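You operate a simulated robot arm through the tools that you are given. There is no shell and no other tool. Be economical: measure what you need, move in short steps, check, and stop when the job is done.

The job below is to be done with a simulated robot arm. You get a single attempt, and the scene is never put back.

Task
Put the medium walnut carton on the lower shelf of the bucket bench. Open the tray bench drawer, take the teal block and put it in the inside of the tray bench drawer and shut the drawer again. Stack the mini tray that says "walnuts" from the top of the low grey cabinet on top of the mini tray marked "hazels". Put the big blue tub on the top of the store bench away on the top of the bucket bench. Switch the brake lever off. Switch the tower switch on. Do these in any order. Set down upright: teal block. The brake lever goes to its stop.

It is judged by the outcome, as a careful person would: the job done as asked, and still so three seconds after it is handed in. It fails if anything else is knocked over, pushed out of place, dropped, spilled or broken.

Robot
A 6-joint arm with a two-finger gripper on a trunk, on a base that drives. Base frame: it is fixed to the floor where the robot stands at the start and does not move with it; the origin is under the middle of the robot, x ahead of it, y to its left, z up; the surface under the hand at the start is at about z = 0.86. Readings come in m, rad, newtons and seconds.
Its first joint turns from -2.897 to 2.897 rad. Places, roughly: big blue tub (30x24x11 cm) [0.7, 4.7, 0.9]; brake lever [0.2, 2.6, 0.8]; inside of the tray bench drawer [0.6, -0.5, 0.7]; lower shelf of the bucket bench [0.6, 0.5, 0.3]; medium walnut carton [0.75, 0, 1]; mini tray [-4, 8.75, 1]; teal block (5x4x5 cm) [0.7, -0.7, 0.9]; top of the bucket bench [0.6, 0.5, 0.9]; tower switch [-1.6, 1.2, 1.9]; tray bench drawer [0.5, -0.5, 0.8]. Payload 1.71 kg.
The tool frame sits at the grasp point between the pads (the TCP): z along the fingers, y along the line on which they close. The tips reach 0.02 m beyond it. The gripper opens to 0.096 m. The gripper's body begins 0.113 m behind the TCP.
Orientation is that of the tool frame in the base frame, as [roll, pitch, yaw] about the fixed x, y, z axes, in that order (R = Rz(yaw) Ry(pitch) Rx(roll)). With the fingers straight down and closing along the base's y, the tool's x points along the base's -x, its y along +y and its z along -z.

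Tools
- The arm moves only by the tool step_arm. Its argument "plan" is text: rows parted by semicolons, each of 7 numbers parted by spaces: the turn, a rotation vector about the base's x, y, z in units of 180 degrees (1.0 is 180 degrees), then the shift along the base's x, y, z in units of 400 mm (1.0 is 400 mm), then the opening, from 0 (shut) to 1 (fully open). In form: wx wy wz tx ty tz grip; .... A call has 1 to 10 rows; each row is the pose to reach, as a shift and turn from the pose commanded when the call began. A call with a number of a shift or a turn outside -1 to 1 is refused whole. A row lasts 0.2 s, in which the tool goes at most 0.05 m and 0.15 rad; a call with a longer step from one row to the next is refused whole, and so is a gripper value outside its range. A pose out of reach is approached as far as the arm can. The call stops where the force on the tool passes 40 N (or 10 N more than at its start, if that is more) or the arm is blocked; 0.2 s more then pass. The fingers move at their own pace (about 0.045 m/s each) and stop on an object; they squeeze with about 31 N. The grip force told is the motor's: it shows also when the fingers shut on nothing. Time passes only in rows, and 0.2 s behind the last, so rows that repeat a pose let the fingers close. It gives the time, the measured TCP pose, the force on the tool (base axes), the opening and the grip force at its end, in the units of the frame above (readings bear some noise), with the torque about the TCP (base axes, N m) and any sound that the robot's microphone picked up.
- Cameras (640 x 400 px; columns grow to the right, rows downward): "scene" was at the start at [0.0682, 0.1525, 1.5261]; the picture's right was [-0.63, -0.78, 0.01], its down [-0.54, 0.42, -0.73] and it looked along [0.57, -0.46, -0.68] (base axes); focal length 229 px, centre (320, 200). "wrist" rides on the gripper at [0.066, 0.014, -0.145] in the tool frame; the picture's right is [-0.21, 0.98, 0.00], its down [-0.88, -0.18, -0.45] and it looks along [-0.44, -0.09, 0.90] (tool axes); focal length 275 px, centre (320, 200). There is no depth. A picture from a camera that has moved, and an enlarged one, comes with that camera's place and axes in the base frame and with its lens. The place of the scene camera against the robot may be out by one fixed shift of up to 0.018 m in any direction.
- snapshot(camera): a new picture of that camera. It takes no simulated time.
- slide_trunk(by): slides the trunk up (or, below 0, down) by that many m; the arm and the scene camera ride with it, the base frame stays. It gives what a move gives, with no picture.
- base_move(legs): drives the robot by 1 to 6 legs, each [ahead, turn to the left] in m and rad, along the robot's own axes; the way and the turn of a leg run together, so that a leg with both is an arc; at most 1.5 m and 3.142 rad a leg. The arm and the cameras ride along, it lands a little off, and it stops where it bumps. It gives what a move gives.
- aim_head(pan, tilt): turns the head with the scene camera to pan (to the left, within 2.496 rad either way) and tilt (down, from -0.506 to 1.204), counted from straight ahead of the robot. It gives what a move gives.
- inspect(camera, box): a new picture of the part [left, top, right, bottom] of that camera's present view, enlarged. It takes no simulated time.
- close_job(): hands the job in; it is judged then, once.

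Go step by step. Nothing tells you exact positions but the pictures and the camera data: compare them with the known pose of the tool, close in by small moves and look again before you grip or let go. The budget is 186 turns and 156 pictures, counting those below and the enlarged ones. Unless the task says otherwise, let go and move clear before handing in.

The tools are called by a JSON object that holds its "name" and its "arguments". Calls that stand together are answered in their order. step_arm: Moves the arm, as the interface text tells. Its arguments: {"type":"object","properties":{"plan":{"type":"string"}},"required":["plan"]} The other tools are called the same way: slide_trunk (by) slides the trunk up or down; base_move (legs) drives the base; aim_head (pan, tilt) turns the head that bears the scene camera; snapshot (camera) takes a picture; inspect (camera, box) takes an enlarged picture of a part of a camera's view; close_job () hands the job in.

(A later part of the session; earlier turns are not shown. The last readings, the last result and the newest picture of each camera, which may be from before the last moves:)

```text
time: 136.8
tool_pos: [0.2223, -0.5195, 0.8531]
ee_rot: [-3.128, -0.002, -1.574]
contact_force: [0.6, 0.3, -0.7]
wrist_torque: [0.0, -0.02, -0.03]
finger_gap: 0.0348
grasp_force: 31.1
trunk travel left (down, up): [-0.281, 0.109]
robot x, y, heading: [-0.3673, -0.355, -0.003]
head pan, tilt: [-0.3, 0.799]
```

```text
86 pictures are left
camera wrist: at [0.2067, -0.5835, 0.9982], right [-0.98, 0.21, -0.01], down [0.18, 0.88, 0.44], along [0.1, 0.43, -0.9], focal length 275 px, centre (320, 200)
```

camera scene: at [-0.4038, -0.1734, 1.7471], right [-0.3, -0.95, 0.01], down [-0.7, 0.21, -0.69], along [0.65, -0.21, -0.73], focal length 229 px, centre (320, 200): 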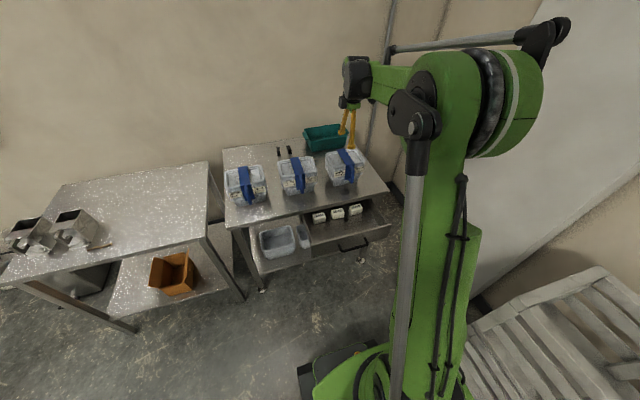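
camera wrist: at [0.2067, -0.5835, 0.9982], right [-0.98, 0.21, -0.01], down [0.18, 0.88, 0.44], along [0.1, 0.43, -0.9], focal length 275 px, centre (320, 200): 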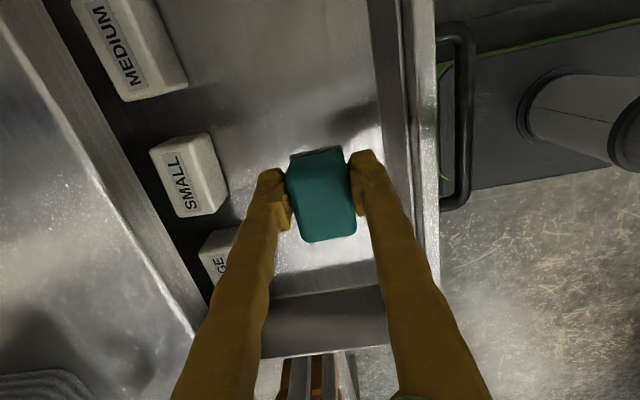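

Good position. Lowering toward the drawer floor in stages.

{"name": "step_arm", "arguments": {"plan": "0 0 0 0.03 0 -0.06 0; 0 0 0 0.03 0 -0.12 0; 0 0 0 0.03 0 -0.18 0; 0 0 0 0.03 0 -0.23 0"}}

{"name": "snapshot", "arguments": {"camera": "wrist"}}

```text
time: 137.8
tool_pos: [0.2333, -0.5197, 0.7625]
ee_rot: [-3.131, -0.002, -1.573]
contact_force: [-0.3, 0.0, -1.7]
wrist_torque: [0.01, 0.01, 0.0]
finger_gap: 0.0348
grasp_force: 30.8
trunk travel left (down, up): [-0.281, 0.109]
robot x, y, heading: [-0.3713, -0.3541, 0.003]
head pan, tilt: [-0.3, 0.799]
```

```text
85 pictures are left
camera wrist: at [0.2184, -0.5841, 0.9062], right [-0.98, 0.21, -0.01], down [0.18, 0.88, 0.44], along [0.1, 0.43, -0.9], focal length 275 px, centre (320, 200)
```

wrist: 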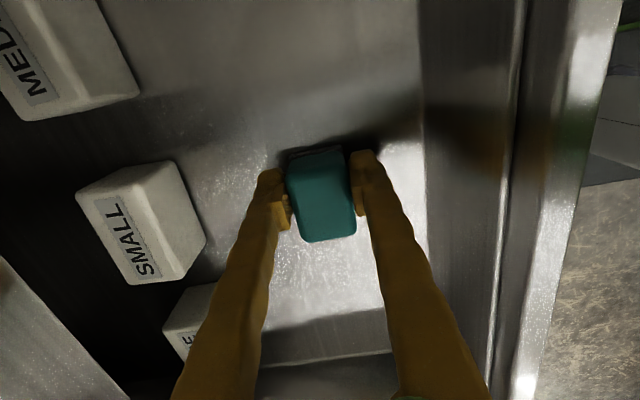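

{"name": "step_arm", "arguments": {"plan": "0 0 0 0 0 -0.02 0; 0 0 0 0 0 -0.04 0; 0 0 0 0 0 -0.06 0; 0 0 0 0 0 -0.075 0"}}

{"name": "snapshot", "arguments": {"camera": "wrist"}}

```text
time: 138.5
tool_pos: [0.2213, -0.5188, 0.7563]
ee_rot: [-3.114, -0.004, -1.576]
contact_force: [-1.0, 0.2, -0.6]
wrist_torque: [-0.03, -0.07, 0.01]
finger_gap: 0.0352
grasp_force: 31.4
trunk travel left (down, up): [-0.281, 0.109]
robot x, y, heading: [-0.3714, -0.355, 0.001]
head pan, tilt: [-0.3, 0.799]
stopped in row 3: the force on the tool passed its limit at 62 N (the readings are from after the stop); the commanded pose is now the measured one
```

```text
84 pictures are left
camera wrist: at [0.204, -0.5838, 0.9004], right [-0.98, 0.21, -0.03], down [0.17, 0.88, 0.45], along [0.12, 0.43, -0.89], focal length 275 px, centre (320, 200)
```

wrist: 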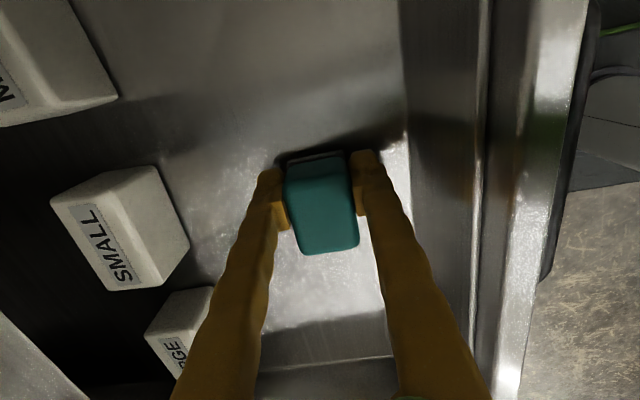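

It touched the floor and sprang back slightly. I'll ease down a centimetre and read the force.

{"name": "step_arm", "arguments": {"plan": "0 0 0 0 0 -0.01 0; 0 0 0 0 0 -0.02 0"}}

{"name": "step_arm", "arguments": {"plan": "0 0 0 0 0 -0.006 0; 0 0 0 0 0 -0.012 0"}}

```text
time: 139.1
tool_pos: [0.2217, -0.5192, 0.7498]
ee_rot: [-3.113, -0.005, -1.572]
contact_force: [0.4, -2.8, 24.7]
wrist_torque: [-0.03, 0.46, 0.02]
finger_gap: 0.0354
grasp_force: 30.7
trunk travel left (down, up): [-0.281, 0.109]
robot x, y, heading: [-0.3711, -0.3575, 0.0]
head pan, tilt: [-0.3, 0.799]
```

```text
time: 139.5
tool_pos: [0.2104, -0.5185, 0.756]
ee_rot: [-3.098, -0.001, -1.574]
contact_force: [-1.0, 0.1, 0.3]
wrist_torque: [-0.04, -0.09, 0.0]
finger_gap: 0.0355
grasp_force: 30.8
trunk travel left (down, up): [-0.281, 0.109]
robot x, y, heading: [-0.3709, -0.3557, -0.003]
head pan, tilt: [-0.3, 0.799]
stopped in row 1: the force on the tool passed its limit at 46 N (the readings are from after the stop); the commanded pose is now the measured one
```

Contact is at about z 0.75. I'll level the tool tilt, settle, and release.

{"name": "step_arm", "arguments": {"plan": "0 0.014 0 0.01 0 0 0; 0 0.014 0 0.01 0 -0.006 0; 0 0.014 0 0.01 0 -0.012 0"}}

{"name": "snapshot", "arguments": {"camera": "wrist"}}

```text
time: 140.3
tool_pos: [0.2149, -0.5197, 0.7503]
ee_rot: [3.141, -0.003, -1.574]
contact_force: [-0.1, -0.1, -1.5]
wrist_torque: [-0.02, 0.01, 0.02]
finger_gap: 0.0352
grasp_force: 31.3
trunk travel left (down, up): [-0.281, 0.109]
robot x, y, heading: [-0.3663, -0.3546, 0.0]
head pan, tilt: [-0.3, 0.799]
```

```text
83 pictures are left
camera wrist: at [0.2026, -0.5839, 0.8948], right [-0.98, 0.21, 0.0], down [0.19, 0.88, 0.44], along [0.09, 0.43, -0.9], focal length 275 px, centre (320, 200)
```

wrist: 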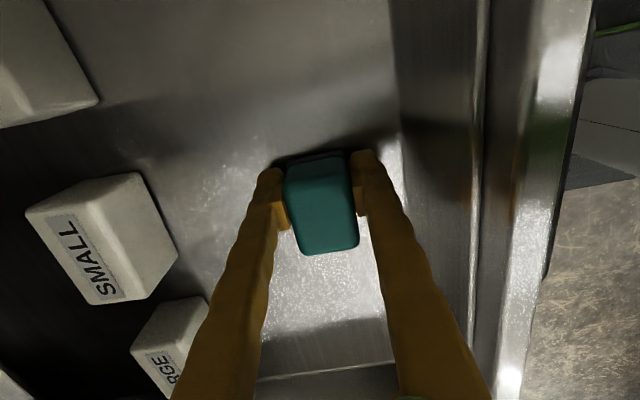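

{"name": "step_arm", "arguments": {"plan": "0 0 0 0 0 -0.005 0; 0 0 0 0 0 -0.01 0"}}

```text
time: 140.9
tool_pos: [0.2156, -0.5196, 0.7475]
ee_rot: [3.139, -0.004, -1.574]
contact_force: [0.1, -1.1, 32.8]
wrist_torque: [0.07, 0.02, 0.05]
finger_gap: 0.0355
grasp_force: 31.2
trunk travel left (down, up): [-0.281, 0.109]
robot x, y, heading: [-0.3714, -0.3535, -0.0]
head pan, tilt: [-0.3, 0.799]
```

The block is firmly on the drawer floor and level. Opening and rising.

{"name": "step_arm", "arguments": {"plan": "0 0 0 0 0 0 0.45; 0 0 0 0 0 0 0.6; 0 0 0 0 0 0 0.6; 0 0 0 0 0 0.05 0.6; 0 0 0 0 0 0.15 0.6; 0 0 0 0 0 0.27 0.6; 0 0 0 0 0 0.39 0.6; 0 0 0 0 0 0.51 0.6"}}

{"name": "snapshot", "arguments": {"camera": "wrist"}}

```text
time: 142.7
tool_pos: [0.2165, -0.5187, 0.9514]
ee_rot: [3.139, -0.004, -1.572]
contact_force: [0.8, -0.4, 0.4]
wrist_torque: [-0.01, 0.05, -0.02]
finger_gap: 0.0576
grasp_force: 0.2
trunk travel left (down, up): [-0.281, 0.109]
robot x, y, heading: [-0.3657, -0.3523, 0.002]
head pan, tilt: [-0.3, 0.799]
```

```text
82 pictures are left
camera wrist: at [0.2033, -0.5841, 1.0952], right [-0.98, 0.21, 0.0], down [0.19, 0.88, 0.44], along [0.09, 0.43, -0.9], focal length 275 px, centre (320, 200)
```

wrist: 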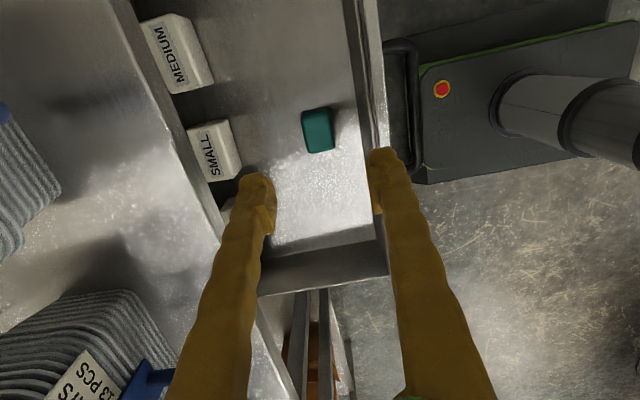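

The teal block stands upright in the drawer. Next I'll back off and push the drawer shut by its handle with closed fingers.

{"name": "base_move", "arguments": {"legs": [[-0.2, 0]]}}

{"name": "step_arm", "arguments": {"plan": "0 0 0 0.02 0 -0.1 0; 0 0 0 0.04 0 -0.2 0; 0 0 0 0.06 0 -0.3 0; 0 0 0 0.06 0 -0.4 0; 0 0 0 0.06 0 -0.455 0"}}

{"name": "snapshot", "arguments": {"camera": "wrist"}}

```text
time: 144.6
tool_pos: [0.0154, -0.5188, 0.9493]
ee_rot: [3.14, -0.004, -1.572]
contact_force: [0.3, 0.6, -0.3]
wrist_torque: [0.01, 0.05, -0.04]
finger_gap: 0.0575
grasp_force: 0.1
trunk travel left (down, up): [-0.281, 0.109]
robot x, y, heading: [-0.571, -0.3543, 0.003]
head pan, tilt: [-0.3, 0.799]
```

```text
time: 145.8
tool_pos: [0.0242, -0.519, 0.7765]
ee_rot: [-3.131, -0.004, -1.574]
contact_force: [0.0, 1.0, 1.1]
wrist_torque: [0.0, -0.05, -0.01]
finger_gap: 0.0
grasp_force: 29.4
trunk travel left (down, up): [-0.281, 0.109]
robot x, y, heading: [-0.5705, -0.3575, 0.004]
head pan, tilt: [-0.3, 0.799]
```

```text
81 pictures are left
camera wrist: at [0.0093, -0.584, 0.9202], right [-0.98, 0.21, -0.01], down [0.18, 0.88, 0.44], along [0.1, 0.43, -0.9], focal length 275 px, centre (320, 200)
```

wrist: 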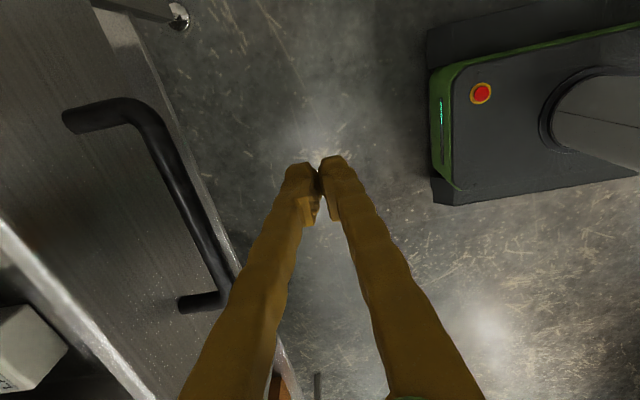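

{"name": "step_arm", "arguments": {"plan": "0 0 0 0.06 0 -0.02 0; 0 0 0 0.12 0 -0.025 0; 0 0 0 0.17 0 -0.025 0; 0 0 0 0.21 0 -0.025 0; 0 0 0 0.25 0 -0.025 0; 0 0 0 0.3 0 -0.025 0; 0 0 0 0.35 0 -0.025 0; 0 0 0 0.4 0 -0.025 0; 0 0 0 0.45 0 -0.025 0; 0 0 0 0.5 0 -0.025 0"}}

{"name": "snapshot", "arguments": {"camera": "wrist"}}

```text
time: 148.0
tool_pos: [0.2248, -0.518, 0.7649]
ee_rot: [-3.131, -0.003, -1.575]
contact_force: [0.3, -0.8, 0.2]
wrist_torque: [0.03, 0.0, -0.03]
finger_gap: 0.0002
grasp_force: 29.0
trunk travel left (down, up): [-0.281, 0.109]
robot x, y, heading: [-0.572, -0.3543, -0.002]
head pan, tilt: [-0.3, 0.799]
```

```text
80 pictures are left
camera wrist: at [0.2104, -0.5838, 0.9096], right [-0.98, 0.21, -0.01], down [0.18, 0.88, 0.44], along [0.1, 0.43, -0.9], focal length 275 px, centre (320, 200)
```

wrist: 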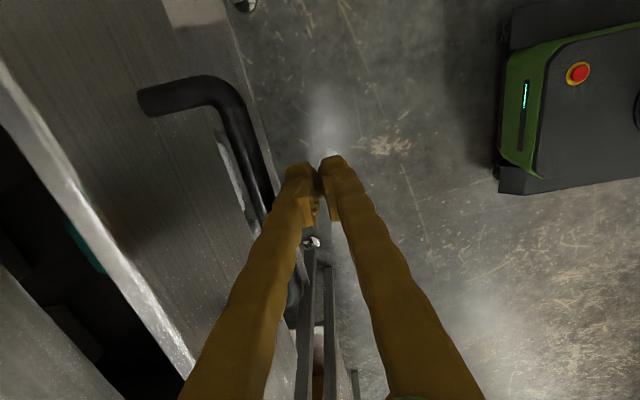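

The drawer is moving in. Continuing slowly to closed.

{"name": "step_arm", "arguments": {"plan": "0 0 0 0.04 0 0 0; 0 0 0 0.08 0 0 0; 0 0 0 0.11 0 0 0; 0 0 0 0.14 0 0 0; 0 0 0 0.17 0 0 0; 0 0 0 0.2 0 0 0; 0 0 0 0.22 0 0 0; 0 0 0 0.235 0 0 0"}}

{"name": "snapshot", "arguments": {"camera": "wrist"}}

```text
time: 149.3
tool_pos: [0.2782, -0.5195, 0.7798]
ee_rot: [-3.12, -0.003, -1.577]
contact_force: [-0.2, 0.4, 0.8]
wrist_torque: [-0.01, -0.11, 0.03]
finger_gap: 0.0
grasp_force: 29.4
trunk travel left (down, up): [-0.281, 0.109]
robot x, y, heading: [-0.5694, -0.3565, 0.0]
head pan, tilt: [-0.3, 0.799]
stopped in row 6: the force on the tool passed its limit at 63 N (the readings are from after the stop); the commanded pose is now the measured one
```

```text
79 pictures are left
camera wrist: at [0.2623, -0.5847, 0.9242], right [-0.98, 0.21, -0.02], down [0.18, 0.88, 0.45], along [0.11, 0.43, -0.89], focal length 275 px, centre (320, 200)
```

wrist: 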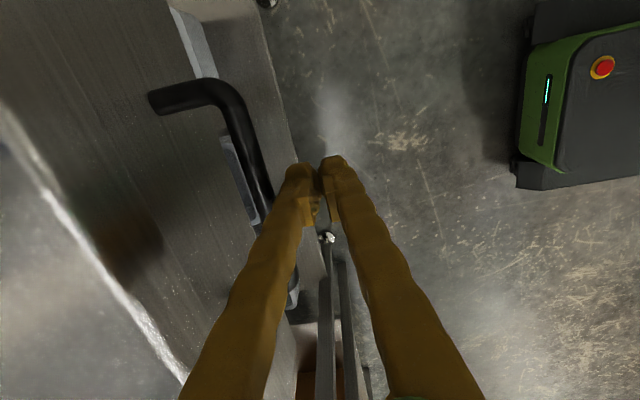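

The push stopped on force with the bar at about x 0.312, maybe 1 cm short of closed. I'll push again.

{"name": "step_arm", "arguments": {"plan": "0 0 0 0.01 0 -0.037 0; 0 0 0 0.03 0 -0.037 0; 0 0 0 0.05 0 -0.037 0; 0 0 0 0.065 0 -0.037 0; 0 0 0 0.08 0 -0.037 0; 0 0 0 0.095 0 -0.037 0"}}

{"name": "snapshot", "arguments": {"camera": "wrist"}}

```text
time: 150.0
tool_pos: [0.2777, -0.5196, 0.7777]
ee_rot: [-3.114, -0.002, -1.576]
contact_force: [-1.8, -0.3, 0.2]
wrist_torque: [-0.01, -0.11, -0.03]
finger_gap: 0.0
grasp_force: 29.2
trunk travel left (down, up): [-0.281, 0.109]
robot x, y, heading: [-0.5715, -0.3587, 0.004]
head pan, tilt: [-0.3, 0.799]
stopped in row 3: the force on the tool passed its limit at 56 N (the readings are from after the stop); the commanded pose is now the measured one
```

```text
78 pictures are left
camera wrist: at [0.2604, -0.5848, 0.9215], right [-0.98, 0.21, -0.03], down [0.18, 0.88, 0.45], along [0.12, 0.43, -0.89], focal length 275 px, centre (320, 200)
```

wrist: 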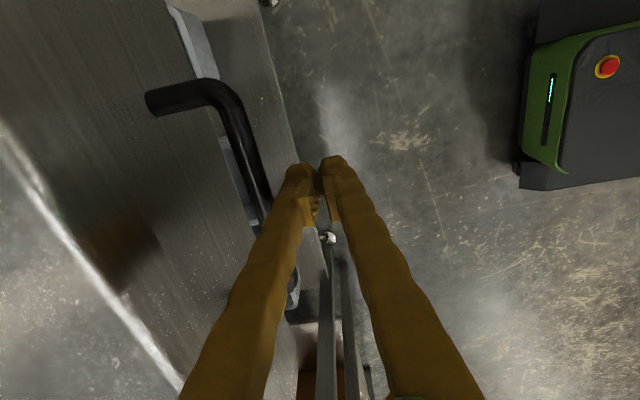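

I need a clear view of whether the drawer is fully shut, so I'll back away and look.

{"name": "base_move", "arguments": {"legs": [[-0.25, 0]]}}

{"name": "snapshot", "arguments": {"camera": "wrist"}}

{"name": "inspect", "arguments": {"camera": "scene", "box": [240, 120, 400, 220]}}

```text
time: 152.3
tool_pos: [0.0289, -0.5196, 0.7748]
ee_rot: [-3.114, -0.001, -1.576]
contact_force: [-0.6, -0.2, -0.9]
wrist_torque: [-0.01, 0.0, 0.0]
finger_gap: 0.0
grasp_force: 29.5
trunk travel left (down, up): [-0.281, 0.109]
robot x, y, heading: [-0.8216, -0.3549, 0.002]
head pan, tilt: [-0.3, 0.799]
```

```text
77 pictures are left
camera wrist: at [0.0129, -0.5857, 0.9186], right [-0.98, 0.21, -0.03], down [0.18, 0.88, 0.45], along [0.12, 0.43, -0.89], focal length 275 px, centre (320, 200)
```

wrist: 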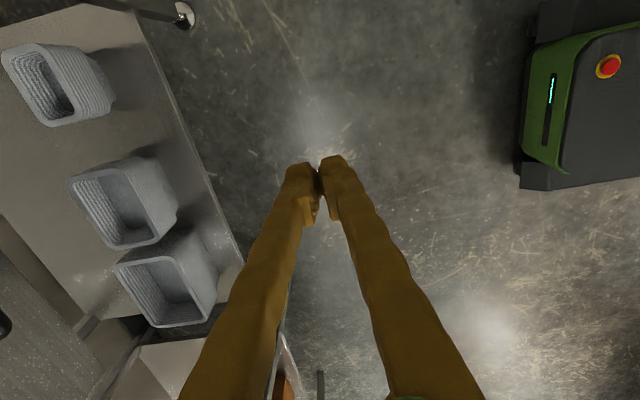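

```text
4.00 times, centred on (320, 170) of scene
camera zoom: at [-0.7384, -0.1739, 1.6771], right [-0.3, -0.96, 0.0], down [-0.7, 0.21, -0.69], along [0.65, -0.21, -0.73], focal length 914 px, centre (320, 320)
```

zoom: 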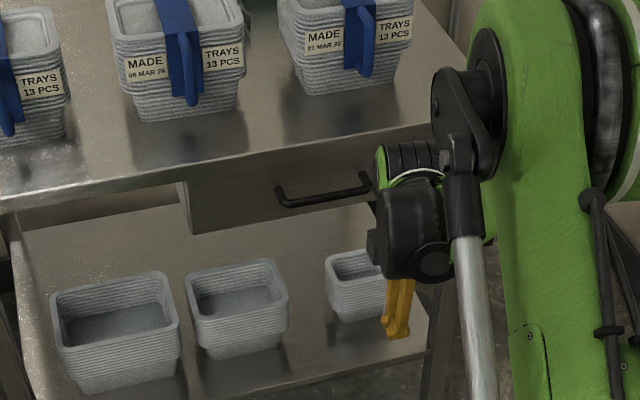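

{"name": "inspect", "arguments": {"camera": "scene", "box": [276, 150, 340, 190]}}

{"name": "aim_head", "arguments": {"pan": -0.5, "tilt": 0.7}}

{"name": "slide_trunk", "arguments": {"by": -0.26}}

{"name": "snapshot", "arguments": {"camera": "scene"}}

```text
10.00 times, centred on (308, 170) of scene
camera zoom: at [-0.7384, -0.1739, 1.6771], right [-0.3, -0.96, 0.0], down [-0.7, 0.21, -0.69], along [0.65, -0.21, -0.73], focal length 2286 px, centre (440, 500)
```

zoom: 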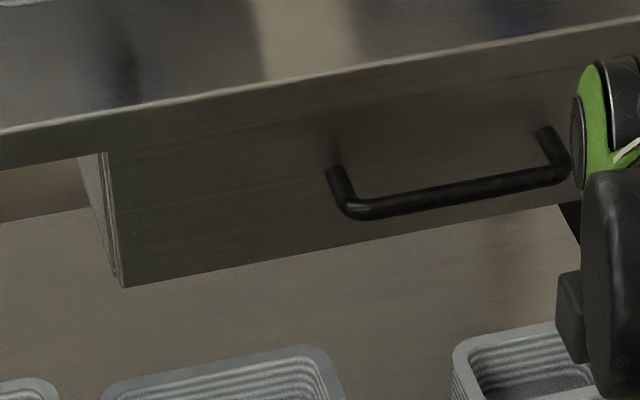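

```text
time: 153.1
tool_pos: [0.0186, -0.52, 0.7886]
ee_rot: [-3.101, -0.002, -1.575]
contact_force: [0.3, 0.2, 1.0]
wrist_torque: [-0.01, -0.01, 0.0]
finger_gap: 0.0
grasp_force: 30.2
trunk travel left (down, up): [-0.281, 0.109]
robot x, y, heading: [-0.8211, -0.3545, 0.001]
head pan, tilt: [-0.499, 0.7]
```

```text
time: 155.7
tool_pos: [0.0176, -0.5205, 0.5282]
ee_rot: [-3.099, -0.002, -1.578]
contact_force: [0.2, -0.1, -0.6]
wrist_torque: [0.0, 0.01, -0.04]
finger_gap: 0.0001
grasp_force: 29.4
trunk travel left (down, up): [-0.021, 0.369]
robot x, y, heading: [-0.8172, -0.3595, -0.004]
head pan, tilt: [-0.499, 0.7]
```

```text
74 pictures are left
camera scene: at [-0.7452, -0.1907, 1.4255], right [-0.48, -0.88, 0.01], down [-0.58, 0.31, -0.76], along [0.66, -0.37, -0.65], focal length 229 px, centre (320, 200)
```

scene: 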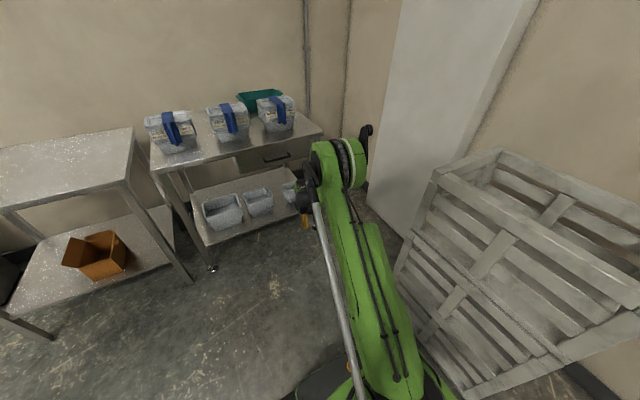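

{"name": "inspect", "arguments": {"camera": "scene", "box": [225, 135, 289, 175]}}

```text
10.00 times, centred on (257, 155) of scene
camera zoom: at [-0.7452, -0.1907, 1.4255], right [-0.48, -0.88, 0.01], down [-0.58, 0.31, -0.76], along [0.66, -0.37, -0.65], focal length 2286 px, centre (950, 650)
```

zoom: 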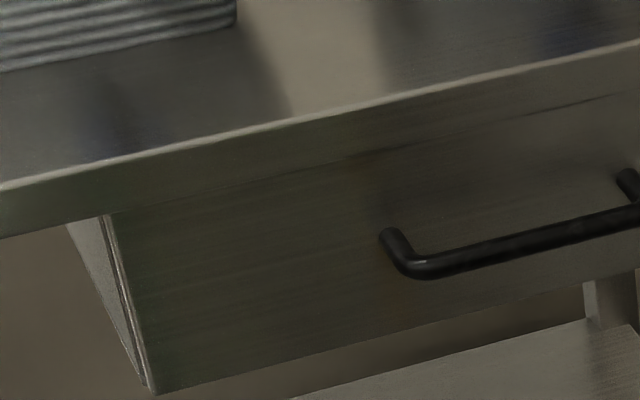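

The drawer looks shut, with just a thin seam at the panel. To be certain, I'll push once more slowly and read force against position.

{"name": "slide_trunk", "arguments": {"by": 0.237}}

{"name": "base_move", "arguments": {"legs": [[0.24, 0]]}}

{"name": "step_arm", "arguments": {"plan": "0 0.01 0 0.02 0 0 0; 0 0.01 0 0.04 0 0 0"}}

{"name": "snapshot", "arguments": {"camera": "wrist"}}

```text
time: 158.2
tool_pos: [0.0175, -0.5212, 0.7644]
ee_rot: [-3.101, -0.002, -1.578]
contact_force: [0.3, -0.3, -0.3]
wrist_torque: [0.02, 0.0, -0.01]
finger_gap: 0.0
grasp_force: 29.7
trunk travel left (down, up): [-0.258, 0.132]
robot x, y, heading: [-0.8241, -0.3557, 0.0]
head pan, tilt: [-0.499, 0.7]
```

```text
time: 160.4
tool_pos: [0.2626, -0.521, 0.7639]
ee_rot: [-3.099, -0.002, -1.578]
contact_force: [-0.3, -0.9, 0.2]
wrist_torque: [0.02, 0.0, 0.02]
finger_gap: 0.0
grasp_force: 29.7
trunk travel left (down, up): [-0.258, 0.132]
robot x, y, heading: [-0.5756, -0.3537, -0.003]
head pan, tilt: [-0.499, 0.7]
```

```text
time: 161.0
tool_pos: [0.2671, -0.5203, 0.7764]
ee_rot: [-3.116, -0.003, -1.577]
contact_force: [0.1, -0.4, -1.2]
wrist_torque: [-0.01, 0.05, 0.0]
finger_gap: 0.0
grasp_force: 29.7
trunk travel left (down, up): [-0.258, 0.132]
robot x, y, heading: [-0.5769, -0.3538, -0.006]
head pan, tilt: [-0.499, 0.7]
```

```text
72 pictures are left
camera wrist: at [0.2507, -0.5859, 0.9197], right [-0.98, 0.21, -0.02], down [0.18, 0.88, 0.45], along [0.12, 0.43, -0.89], focal length 275 px, centre (320, 200)
```

wrist: 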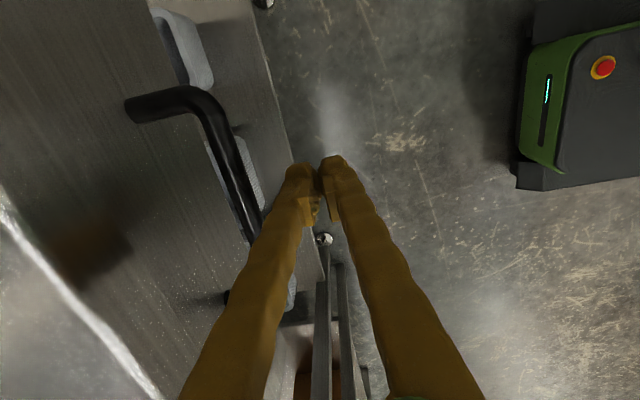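

{"name": "step_arm", "arguments": {"plan": "0 0 0 0.02 0 -0.028 0; 0 0 0 0.045 0 -0.028 0; 0 0 0 0.055 0 -0.028 0; 0 0 0 0.06 0 -0.028 0"}}

{"name": "step_arm", "arguments": {"plan": "0 0 0 0.005 0 0 0; 0 0 0 0.01 0 0 0"}}

{"name": "step_arm", "arguments": {"plan": "0 0 0 0.005 0 0 0; 0 0 0 0.01 0 0 0"}}

```text
time: 162.0
tool_pos: [0.2904, -0.5195, 0.7655]
ee_rot: [-3.116, -0.001, -1.578]
contact_force: [-0.3, 1.0, 0.8]
wrist_torque: [0.0, -0.01, 0.0]
finger_gap: 0.0001
grasp_force: 29.1
trunk travel left (down, up): [-0.258, 0.132]
robot x, y, heading: [-0.5789, -0.3536, 0.003]
head pan, tilt: [-0.499, 0.7]
```

```text
time: 162.7
tool_pos: [0.2777, -0.5214, 0.7799]
ee_rot: [-3.106, -0.001, -1.577]
contact_force: [-0.3, 0.4, 0.9]
wrist_torque: [-0.07, -0.05, -0.02]
finger_gap: 0.0001
grasp_force: 29.2
trunk travel left (down, up): [-0.258, 0.132]
robot x, y, heading: [-0.5761, -0.3586, 0.002]
head pan, tilt: [-0.499, 0.7]
stopped in row 2: the force on the tool passed its limit at 44 N (the readings are from after the stop); the commanded pose is now the measured one
```

```text
time: 163.3
tool_pos: [0.2844, -0.52, 0.7773]
ee_rot: [-3.107, -0.001, -1.578]
contact_force: [0.2, -0.1, 0.3]
wrist_torque: [0.02, -0.03, 0.04]
finger_gap: 0.0001
grasp_force: 29.3
trunk travel left (down, up): [-0.258, 0.132]
robot x, y, heading: [-0.5793, -0.3568, 0.003]
head pan, tilt: [-0.499, 0.7]
```

The drawer hit a hard stop at the same place three times, so it is shut. Next I'll back off, raise the arm and survey the tower switch.

{"name": "base_move", "arguments": {"legs": [[-0.2, 0]]}}

{"name": "step_arm", "arguments": {"plan": "0 0 0 0 0 0.12 0; 0 0 0 0 0 0.24 0; 0 0 0 0 0 0.36 0; 0 0 0 0 0 0.48 0; 0 0 0 0 0 0.6 0; 0 0 0 0 0 0.72 0; 0 0 0 0 0 0.84 0; 0 0 0 0 0 0.96 0"}}

{"name": "aim_head", "arguments": {"pan": 2.1, "tilt": -0.1}}

{"name": "snapshot", "arguments": {"camera": "scene"}}

```text
time: 165.2
tool_pos: [0.084, -0.5196, 0.7768]
ee_rot: [-3.106, 0.0, -1.578]
contact_force: [-0.3, 0.2, 0.3]
wrist_torque: [-0.01, 0.0, 0.0]
finger_gap: 0.0
grasp_force: 29.6
trunk travel left (down, up): [-0.258, 0.132]
robot x, y, heading: [-0.7812, -0.3554, 0.002]
head pan, tilt: [-0.499, 0.7]
```

```text
time: 167.0
tool_pos: [0.0712, -0.5195, 1.1749]
ee_rot: [-3.094, 0.0, -1.576]
contact_force: [0.3, 0.0, -0.1]
wrist_torque: [-0.02, 0.02, 0.0]
finger_gap: 0.0
grasp_force: 29.9
trunk travel left (down, up): [-0.258, 0.132]
robot x, y, heading: [-0.7785, -0.3575, 0.006]
head pan, tilt: [-0.499, 0.7]
```

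```text
time: 169.4
tool_pos: [0.0722, -0.5202, 1.1742]
ee_rot: [-3.092, -0.003, -1.578]
contact_force: [-0.7, -1.3, -0.1]
wrist_torque: [-0.02, 0.0, -0.02]
finger_gap: 0.0
grasp_force: 29.1
trunk travel left (down, up): [-0.258, 0.132]
robot x, y, heading: [-0.7825, -0.3584, 0.0]
head pan, tilt: [2.1, -0.099]
```

```text
71 pictures are left
camera scene: at [-0.8166, -0.0747, 1.7369], right [0.86, 0.5, -0.01], down [-0.07, 0.09, -0.99], along [-0.5, 0.86, 0.11], focal length 229 px, centre (320, 200)
```

scene: 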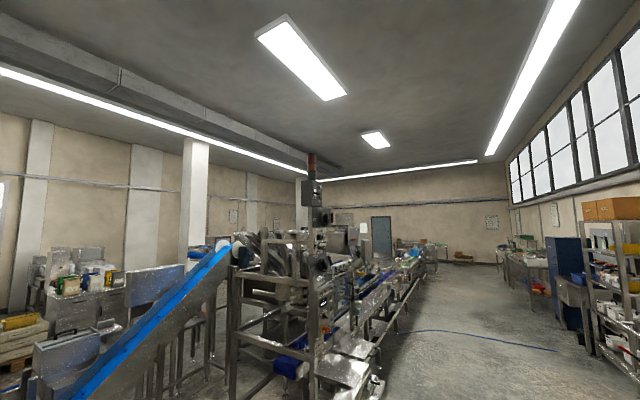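

{"name": "inspect", "arguments": {"camera": "scene", "box": [264, 140, 360, 200]}}

{"name": "inspect", "arguments": {"camera": "scene", "box": [480, 190, 640, 290]}}

```text
6.67 times, centred on (312, 170) of scene
camera zoom: at [-0.8166, -0.0747, 1.7369], right [0.86, 0.5, -0.01], down [-0.07, 0.09, -0.99], along [-0.5, 0.86, 0.11], focal length 1524 px, centre (373, 400)
```

zoom: 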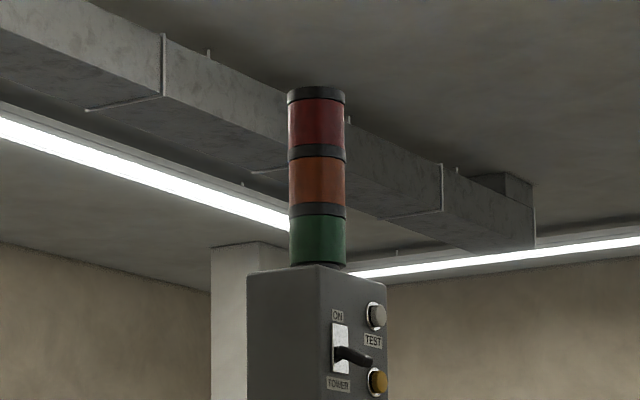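

```text
4.00 times, centred on (560, 240) of scene
camera zoom: at [-0.8166, -0.0747, 1.7369], right [0.86, 0.5, -0.01], down [-0.07, 0.09, -0.99], along [-0.5, 0.86, 0.11], focal length 914 px, centre (-640, 40)
```

zoom: 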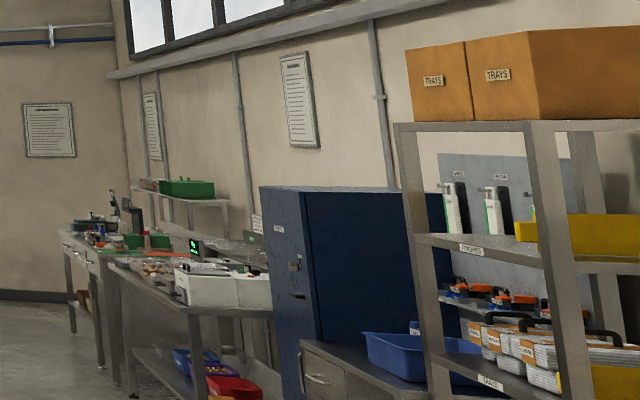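

The tower box has a lever switch with ON at the top, near (−1.55, 1.15, 1.93) on its +x face. I'll tuck the arm in, then drive to face it.

{"name": "step_arm", "arguments": {"plan": "0 0 0 -0.1 0.05 0.05 0; 0 0 0 -0.2 0.1 0.1 0; 0 0 0 -0.3 0.15 0.15 0; 0 0 0 -0.4 0.2 0.2 0; 0 0 0 -0.5 0.25 0.25 0; 0 0 0 -0.6 0.3 0.3 0; 0 0 0 -0.7 0.35 0.35 0; 0 0 0 -0.8 0.4 0.4 0; 0 0 0 -0.88 0.4 0.45 0"}}

{"name": "base_move", "arguments": {"legs": [[0.18, 0], [0, 1.571], [1.4, 0], [0, 1.571]]}}

{"name": "aim_head", "arguments": {"pan": 0.0, "tilt": 0.0}}

{"name": "snapshot", "arguments": {"camera": "scene"}}

```text
time: 171.4
tool_pos: [-0.2807, -0.3589, 1.355]
ee_rot: [-3.09, 0.0, -1.579]
contact_force: [-0.4, -0.9, 1.5]
wrist_torque: [-0.02, -0.04, -0.01]
finger_gap: 0.0002
grasp_force: 29.7
trunk travel left (down, up): [-0.258, 0.132]
robot x, y, heading: [-0.775, -0.356, -0.002]
head pan, tilt: [2.1, -0.099]
```

```text
time: 194.1
tool_pos: [-1.1009, 1.0671, 1.3549]
ee_rot: [-3.094, -0.002, 1.555]
contact_force: [0.4, 0.5, 0.0]
wrist_torque: [0.02, 0.0, -0.01]
finger_gap: 0.0
grasp_force: 29.8
trunk travel left (down, up): [-0.258, 0.132]
robot x, y, heading: [-0.5995, 1.059, 3.135]
head pan, tilt: [2.1, -0.099]
```

```text
time: 196.1
tool_pos: [-1.0974, 1.0666, 1.356]
ee_rot: [-3.089, -0.003, 1.556]
contact_force: [0.9, 0.8, 0.0]
wrist_torque: [-0.02, 0.04, -0.01]
finger_gap: 0.0002
grasp_force: 29.5
trunk travel left (down, up): [-0.258, 0.132]
robot x, y, heading: [-0.6015, 1.0584, 3.134]
head pan, tilt: [0.0, 0.0]
```

```text
68 pictures are left
camera scene: at [-0.6788, 0.8454, 1.7261], right [0.01, 1.0, 0.0], down [0.01, 0.0, -1.0], along [-1.0, 0.01, -0.01], focal length 229 px, centre (320, 200)
```

scene: 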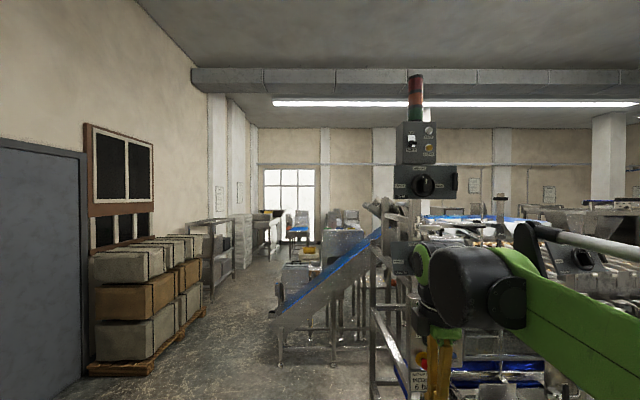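

{"name": "inspect", "arguments": {"camera": "scene", "box": [376, 110, 472, 200]}}

{"name": "inspect", "arguments": {"camera": "scene", "box": [340, 180, 500, 280]}}

```text
4.44 times, centred on (424, 155) of scene
camera zoom: at [-0.6788, 0.8454, 1.7261], right [0.01, 1.0, 0.0], down [0.01, 0.0, -1.0], along [-1.0, 0.01, -0.01], focal length 1016 px, centre (-142, 400)
```

zoom: 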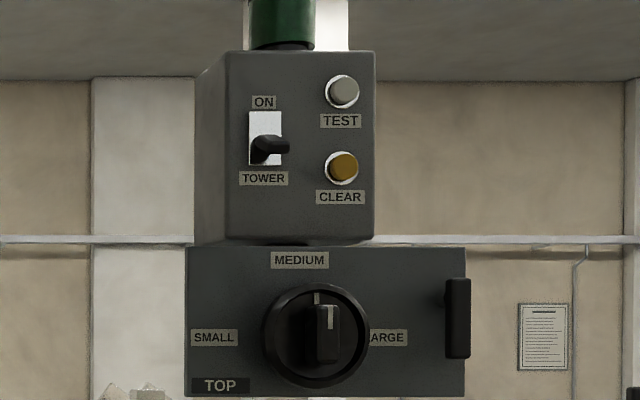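

```text
4.00 times, centred on (420, 230) of scene
camera zoom: at [-0.6788, 0.8454, 1.7261], right [0.01, 1.0, 0.0], down [0.01, 0.0, -1.0], along [-1.0, 0.01, -0.01], focal length 914 px, centre (-80, 80)
```

zoom: 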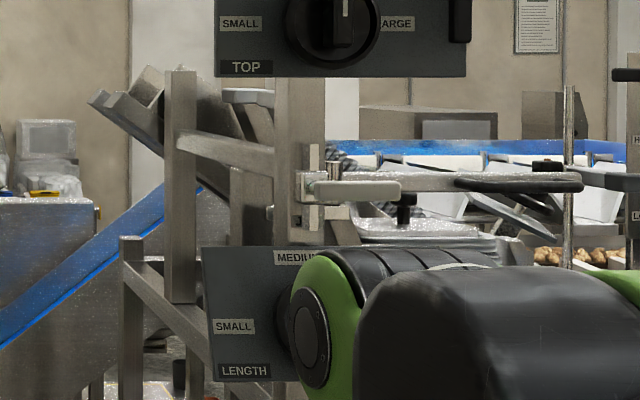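

The lever is near x −1.60, y 1.23, z 1.946, pointing slightly down (off), with ON above it. I'll check floor clearance ahead before moving closer.

{"name": "aim_head", "arguments": {"pan": 0.0, "tilt": 0.6}}

{"name": "snapshot", "arguments": {"camera": "scene"}}

```text
time: 197.1
tool_pos: [-1.0999, 1.0665, 1.355]
ee_rot: [-3.091, -0.001, 1.555]
contact_force: [-0.8, 0.1, 0.2]
wrist_torque: [0.0, -0.08, 0.0]
finger_gap: 0.0
grasp_force: 29.5
trunk travel left (down, up): [-0.258, 0.132]
robot x, y, heading: [-0.598, 1.0672, 3.133]
head pan, tilt: [0.0, 0.6]
```

```text
65 pictures are left
camera scene: at [-0.6807, 0.8455, 1.6707], right [0.01, 1.0, 0.0], down [0.58, 0.0, -0.82], along [-0.82, 0.01, -0.58], focal length 229 px, centre (320, 200)
```

scene: 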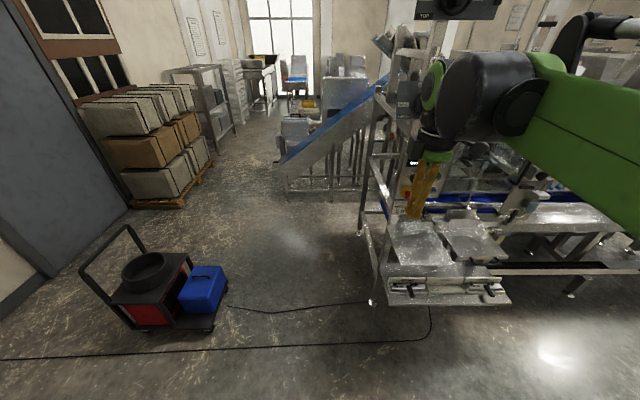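

Machine parts stay beyond x≈−1.35, so there's room. I'll drive 0.15 m closer, raise the trunk, and swing the tool up to point at the panel.

{"name": "base_move", "arguments": {"legs": [[0.15, 0]]}}

{"name": "slide_trunk", "arguments": {"by": 0.13}}

{"name": "step_arm", "arguments": {"plan": "0 0.046 0 0 0.03 0.1 0; 0 0.092 0 0 0.06 0.2 0; 0 0.138 0 0 0.09 0.3 0; 0 0.184 0 0 0.12 0.4 0; 0 0.23 0 0 0.16 0.5 0; 0 0.276 0 0 0.2 0.6 0; 0 0.322 0 0 0.24 0.7 0; 0 0.368 0 0 0.28 0.8 0; 0 0.414 0 0 0.34 0.9 0; 0 0.46 0 0 0.4 0.98 0"}}

{"name": "snapshot", "arguments": {"camera": "wrist"}}

```text
time: 198.8
tool_pos: [-1.2222, 1.0676, 1.3632]
ee_rot: [-3.073, -0.002, 1.558]
contact_force: [1.0, 0.0, -0.5]
wrist_torque: [0.01, 0.08, -0.02]
finger_gap: 0.0
grasp_force: 29.0
trunk travel left (down, up): [-0.258, 0.132]
robot x, y, heading: [-0.7517, 1.0607, 3.134]
head pan, tilt: [0.0, 0.6]
```

```text
time: 200.4
tool_pos: [-1.2093, 1.0671, 1.498]
ee_rot: [-3.062, 0.0, 1.557]
contact_force: [-0.5, 0.2, 0.3]
wrist_torque: [0.01, -0.04, -0.04]
finger_gap: 0.0
grasp_force: 29.1
trunk travel left (down, up): [-0.388, 0.002]
robot x, y, heading: [-0.7549, 1.0612, 3.133]
head pan, tilt: [0.0, 0.6]
```

```text
time: 202.8
tool_pos: [-1.2321, 1.2178, 1.8872]
ee_rot: [-1.651, 0.036, 1.564]
contact_force: [2.9, 0.1, 1.5]
wrist_torque: [0.0, -0.07, 0.06]
finger_gap: 0.0001
grasp_force: 29.3
out of reach, approached as far as the arm can: row 10
trunk travel left (down, up): [-0.388, 0.002]
robot x, y, heading: [-0.7553, 1.063, 3.136]
head pan, tilt: [0.0, 0.6]
stopped in row 10: the arm was blocked; the commanded pose is now the measured one
```

```text
64 pictures are left
camera wrist: at [-1.0849, 1.2834, 1.8816], right [0.08, -0.24, -0.97], down [0.42, -0.87, 0.25], along [-0.9, -0.43, 0.04], focal length 275 px, centre (320, 200)
```

wrist: 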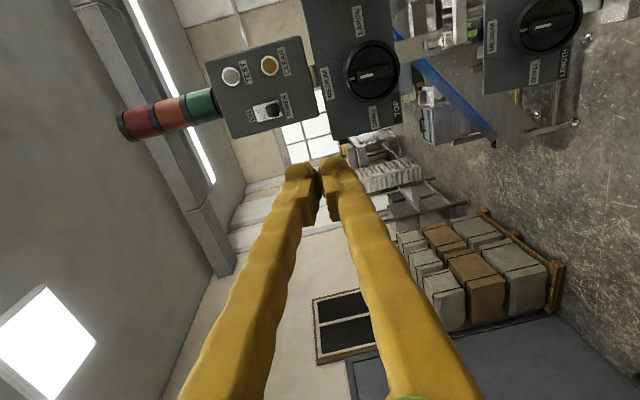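

The switch is in wrist view and agrees with (−1.60, 1.233, 1.946). Zooming to check the lever state.

{"name": "inspect", "arguments": {"camera": "wrist", "box": [208, 60, 336, 140]}}

```text
5.00 times, centred on (272, 100) of wrist
camera zoom: at [-1.0849, 1.2834, 1.8816], right [0.08, -0.24, -0.97], down [0.42, -0.87, 0.25], along [-0.9, -0.43, 0.04], focal length 1376 px, centre (560, 700)
```

zoom: 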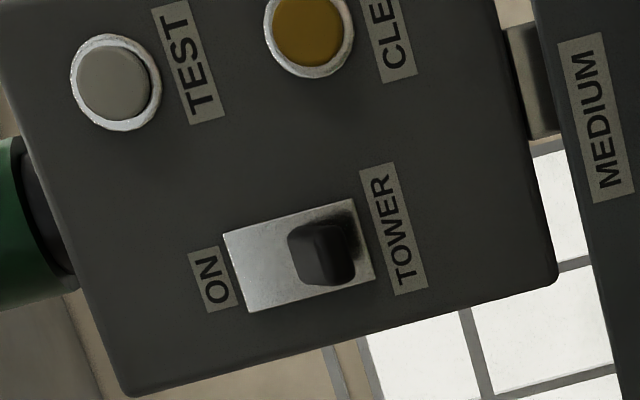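

The lever is at the lower (off) end. I'll move the closed fingertips in underneath it.

{"name": "step_arm", "arguments": {"plan": "0 0 0 -0.11 0.01 0 0; 0 0 0 -0.22 0.02 0 0; 0 0 0 -0.33 0.03 0.005 0; 0 0 0 -0.44 0.03 0.01 0; 0 0 0 -0.55 0.03 0.01 0; 0 0 0 -0.66 0.03 0.01 0; 0 0 0 -0.75 0.03 0.01 0; 0 0 0 -0.82 0.03 0.01 0"}}

{"name": "snapshot", "arguments": {"camera": "wrist"}}

```text
time: 204.6
tool_pos: [-1.5529, 1.2303, 1.8918]
ee_rot: [-1.651, 0.038, 1.562]
contact_force: [3.5, 0.5, 2.1]
wrist_torque: [0.05, -0.15, 0.0]
finger_gap: 0.0002
grasp_force: 29.2
trunk travel left (down, up): [-0.388, 0.002]
robot x, y, heading: [-0.7521, 1.0643, 3.137]
head pan, tilt: [0.0, 0.6]
```

```text
62 pictures are left
camera wrist: at [-1.4055, 1.2952, 1.8864], right [0.07, -0.24, -0.97], down [0.42, -0.87, 0.25], along [-0.9, -0.43, 0.04], focal length 275 px, centre (320, 200)
```

wrist: 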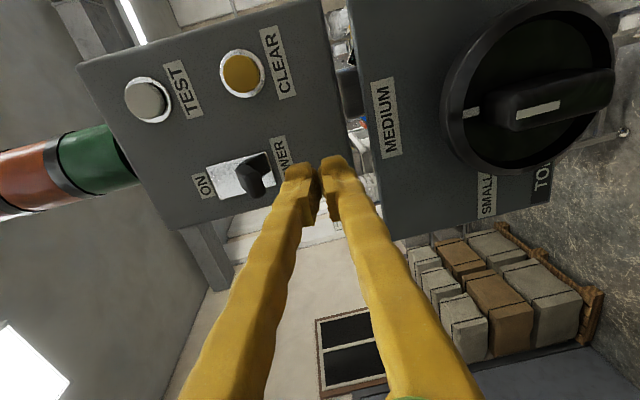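

The fingers are lined up just below the lever. Moving in 4.5 cm, then lifting.

{"name": "step_arm", "arguments": {"plan": "0 0 0 -0.06 -0.005 0 0; 0 0 0 -0.112 -0.005 0 0; 0 0 0 -0.112 -0.005 0.03 0; 0 0 0 -0.112 -0.005 0.06 0; 0 0 0 -0.112 -0.005 0.09 0; 0 0 0 -0.112 -0.005 0.12 0; 0 0 0 -0.112 -0.005 0.15 0"}}

{"name": "snapshot", "arguments": {"camera": "wrist"}}

```text
time: 205.2
tool_pos: [-1.5957, 1.2301, 1.8922]
ee_rot: [-1.649, 0.034, 1.567]
contact_force: [0.9, 1.2, 0.2]
wrist_torque: [0.0, -0.02, 0.04]
finger_gap: 0.0
grasp_force: 29.7
trunk travel left (down, up): [-0.388, 0.002]
robot x, y, heading: [-0.7513, 1.0618, 3.135]
head pan, tilt: [0.0, 0.6]
stopped in row 3: the force on the tool passed its limit at 268 N (the readings are from after the stop); the commanded pose is now the measured one
```

```text
61 pictures are left
camera wrist: at [-1.4486, 1.2949, 1.8869], right [0.08, -0.24, -0.97], down [0.42, -0.87, 0.25], along [-0.9, -0.43, 0.03], focal length 275 px, centre (320, 200)
```

wrist: 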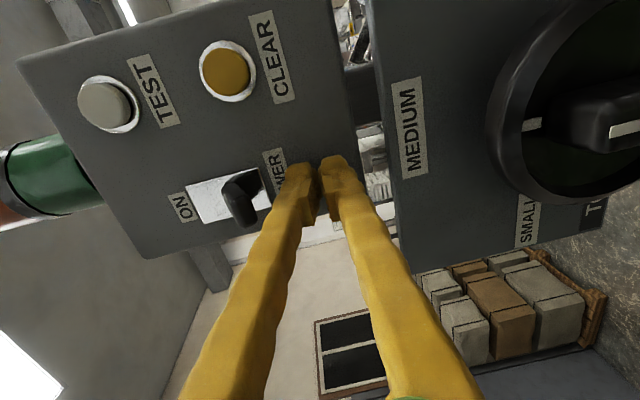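

The fingertips touched the panel face, so the panel is at about x −1.617. I'll back off 15 mm and then lift along the lever.

{"name": "step_arm", "arguments": {"plan": "0 0 0 0.035 -0.01 0 0; 0 0 0 0.035 -0.01 0.02 0; 0 0 0 0.035 -0.01 0.04 0; 0 0 0 0.035 -0.01 0.06 0; 0 0 0 0.035 -0.01 0.08 0; 0 0 0 0.035 -0.01 0.1 0"}}

{"name": "snapshot", "arguments": {"camera": "wrist"}}

```text
time: 205.7
tool_pos: [-1.602, 1.2273, 1.8835]
ee_rot: [-1.662, 0.034, 1.566]
contact_force: [1.5, 0.6, -0.1]
wrist_torque: [0.02, -0.09, 0.08]
finger_gap: 0.0
grasp_force: 28.7
trunk travel left (down, up): [-0.388, 0.002]
robot x, y, heading: [-0.7509, 1.0628, 3.129]
head pan, tilt: [0.0, 0.6]
stopped in row 2: the force on the tool passed its limit at 79 N (the readings are from after the stop); the commanded pose is now the measured one
```

```text
60 pictures are left
camera wrist: at [-1.4557, 1.292, 1.8796], right [0.09, -0.24, -0.97], down [0.42, -0.87, 0.25], along [-0.9, -0.43, 0.02], focal length 275 px, centre (320, 200)
```

wrist: 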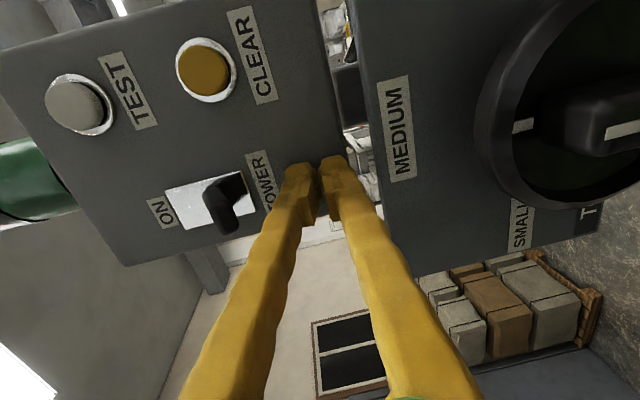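

I'm not sure what is being touched, so I'll look from the head camera at the arm and the tower.

{"name": "aim_head", "arguments": {"pan": 0.0, "tilt": -0.1}}

{"name": "snapshot", "arguments": {"camera": "scene"}}

{"name": "inspect", "arguments": {"camera": "scene", "box": [370, 120, 530, 220]}}

```text
time: 206.8
tool_pos: [-1.6055, 1.2264, 1.8831]
ee_rot: [-1.663, 0.036, 1.565]
contact_force: [48.2, 8.8, 3.4]
wrist_torque: [-0.07, 0.33, -0.14]
finger_gap: 0.0
grasp_force: 29.2
trunk travel left (down, up): [-0.388, 0.002]
robot x, y, heading: [-0.7494, 1.059, 3.134]
head pan, tilt: [0.0, -0.099]
```

```text
59 pictures are left
camera scene: at [-0.7632, 0.8477, 1.8669], right [0.01, 1.0, 0.0], down [-0.12, 0.0, -0.99], along [-0.99, 0.01, 0.12], focal length 229 px, centre (320, 200)
```

scene: 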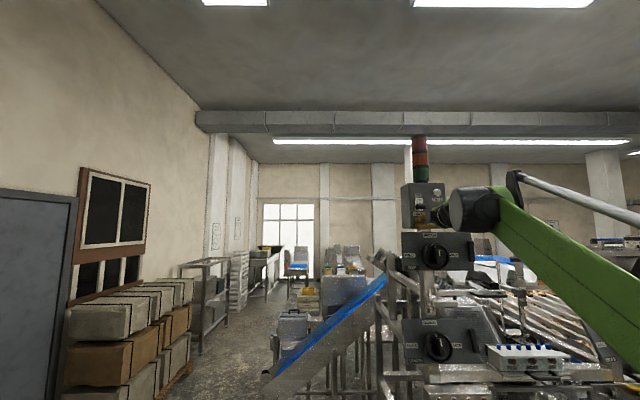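

```text
4.00 times, centred on (450, 170) of scene
camera zoom: at [-0.7632, 0.8477, 1.8669], right [0.01, 1.0, 0.0], down [-0.12, 0.0, -0.99], along [-0.99, 0.01, 0.12], focal length 914 px, centre (-200, 320)
```

zoom: 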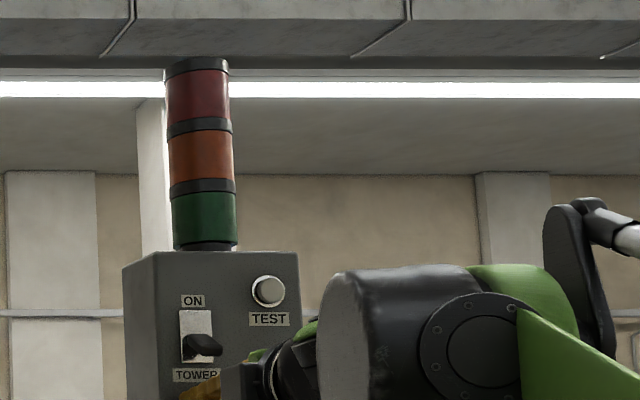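

The fingertips are pressing on the panel, reading +48 N in x. I'll retract 4 cm.

{"name": "step_arm", "arguments": {"plan": "0 0 0 0.05 0 0 0; 0 0 0 0.09 0 0 0"}}

{"name": "snapshot", "arguments": {"camera": "wrist"}}

```text
time: 207.4
tool_pos: [-1.6036, 1.2224, 1.8679]
ee_rot: [-1.68, 0.033, 1.568]
contact_force: [-12.6, -2.6, 20.0]
wrist_torque: [0.1, 0.23, 0.15]
finger_gap: 0.0003
grasp_force: 29.9
trunk travel left (down, up): [-0.388, 0.002]
robot x, y, heading: [-0.7543, 1.0605, 3.137]
head pan, tilt: [0.0, -0.099]
```

```text
57 pictures are left
camera wrist: at [-1.4568, 1.2882, 1.867], right [0.11, -0.24, -0.97], down [0.42, -0.87, 0.26], along [-0.9, -0.43, 0.01], focal length 275 px, centre (320, 200)
```

wrist: 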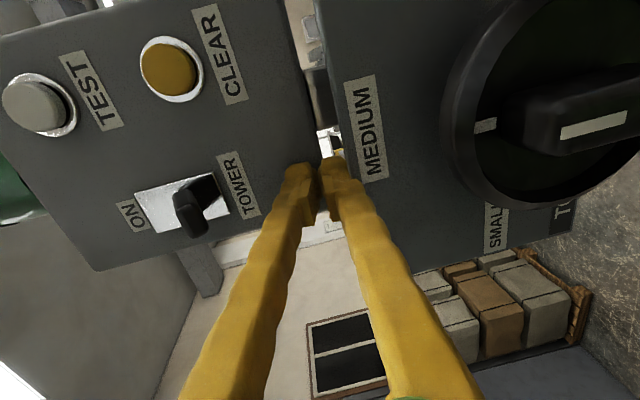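

The tips seem to have slid into the gap between the two boxes. I'll raise very slightly and pull straight back.

{"name": "step_arm", "arguments": {"plan": "0 0 0 0.06 0 0.01 0; 0 0 0 0.12 0 0.02 0; 0 0 0 0.18 0 0.03 0"}}

{"name": "snapshot", "arguments": {"camera": "wrist"}}

```text
time: 208.2
tool_pos: [-1.5049, 1.2248, 1.8904]
ee_rot: [-1.67, 0.033, 1.567]
contact_force: [0.4, -0.1, -0.4]
wrist_torque: [-0.01, -0.02, 0.03]
finger_gap: 0.0003
grasp_force: 28.9
trunk travel left (down, up): [-0.388, 0.002]
robot x, y, heading: [-0.7502, 1.0656, 3.131]
head pan, tilt: [0.0, -0.099]
```

```text
56 pictures are left
camera wrist: at [-1.358, 1.2898, 1.8875], right [0.09, -0.24, -0.97], down [0.42, -0.87, 0.26], along [-0.9, -0.43, 0.02], focal length 275 px, centre (320, 200)
```

wrist: 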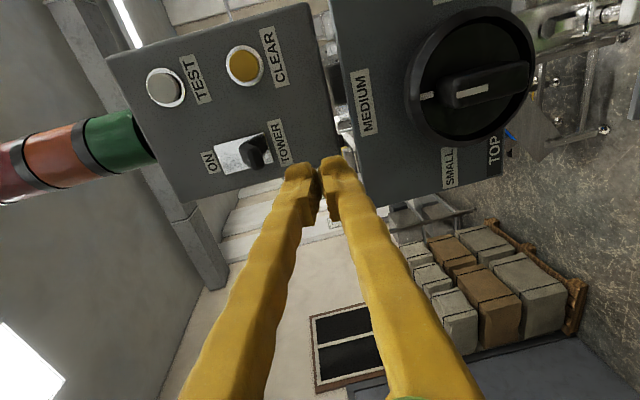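

Free, with nothing disturbed. The panel is at x≈−1.618 and the lever tip at about −1.578. I'll go in to TCP x −1.583 and then lift gently.

{"name": "step_arm", "arguments": {"plan": "0 0 0 -0.07 0.01 0.005 0; 0 0 0 -0.13 0.01 0.008 0; 0 0 0 -0.19 0.01 0.008 0"}}

{"name": "step_arm", "arguments": {"plan": "0 0 0 0 0 0.025 0; 0 0 0 0 0 0.05 0; 0 0 0 0 0 0.075 0"}}

{"name": "snapshot", "arguments": {"camera": "wrist"}}

```text
time: 209.0
tool_pos: [-1.587, 1.2282, 1.8923]
ee_rot: [-1.671, 0.034, 1.566]
contact_force: [1.0, -1.1, 0.1]
wrist_torque: [-0.03, -0.02, -0.04]
finger_gap: 0.0
grasp_force: 29.5
trunk travel left (down, up): [-0.388, 0.002]
robot x, y, heading: [-0.7518, 1.0617, 3.132]
head pan, tilt: [0.0, -0.099]
```

```text
time: 209.8
tool_pos: [-1.5862, 1.2273, 1.9216]
ee_rot: [-1.669, 0.033, 1.568]
contact_force: [-0.3, 0.0, 0.4]
wrist_torque: [0.01, 0.01, 0.0]
finger_gap: 0.0001
grasp_force: 29.2
trunk travel left (down, up): [-0.388, 0.002]
robot x, y, heading: [-0.7509, 1.0594, 3.132]
head pan, tilt: [0.0, -0.099]
```

```text
55 pictures are left
camera wrist: at [-1.4392, 1.2927, 1.9192], right [0.1, -0.24, -0.97], down [0.42, -0.87, 0.26], along [-0.9, -0.43, 0.02], focal length 275 px, centre (320, 200)
```

wrist: 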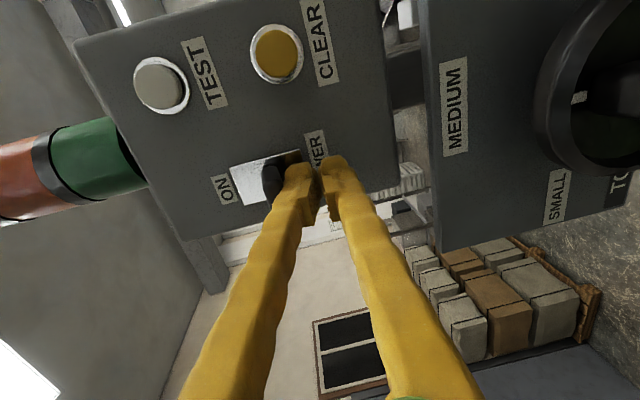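

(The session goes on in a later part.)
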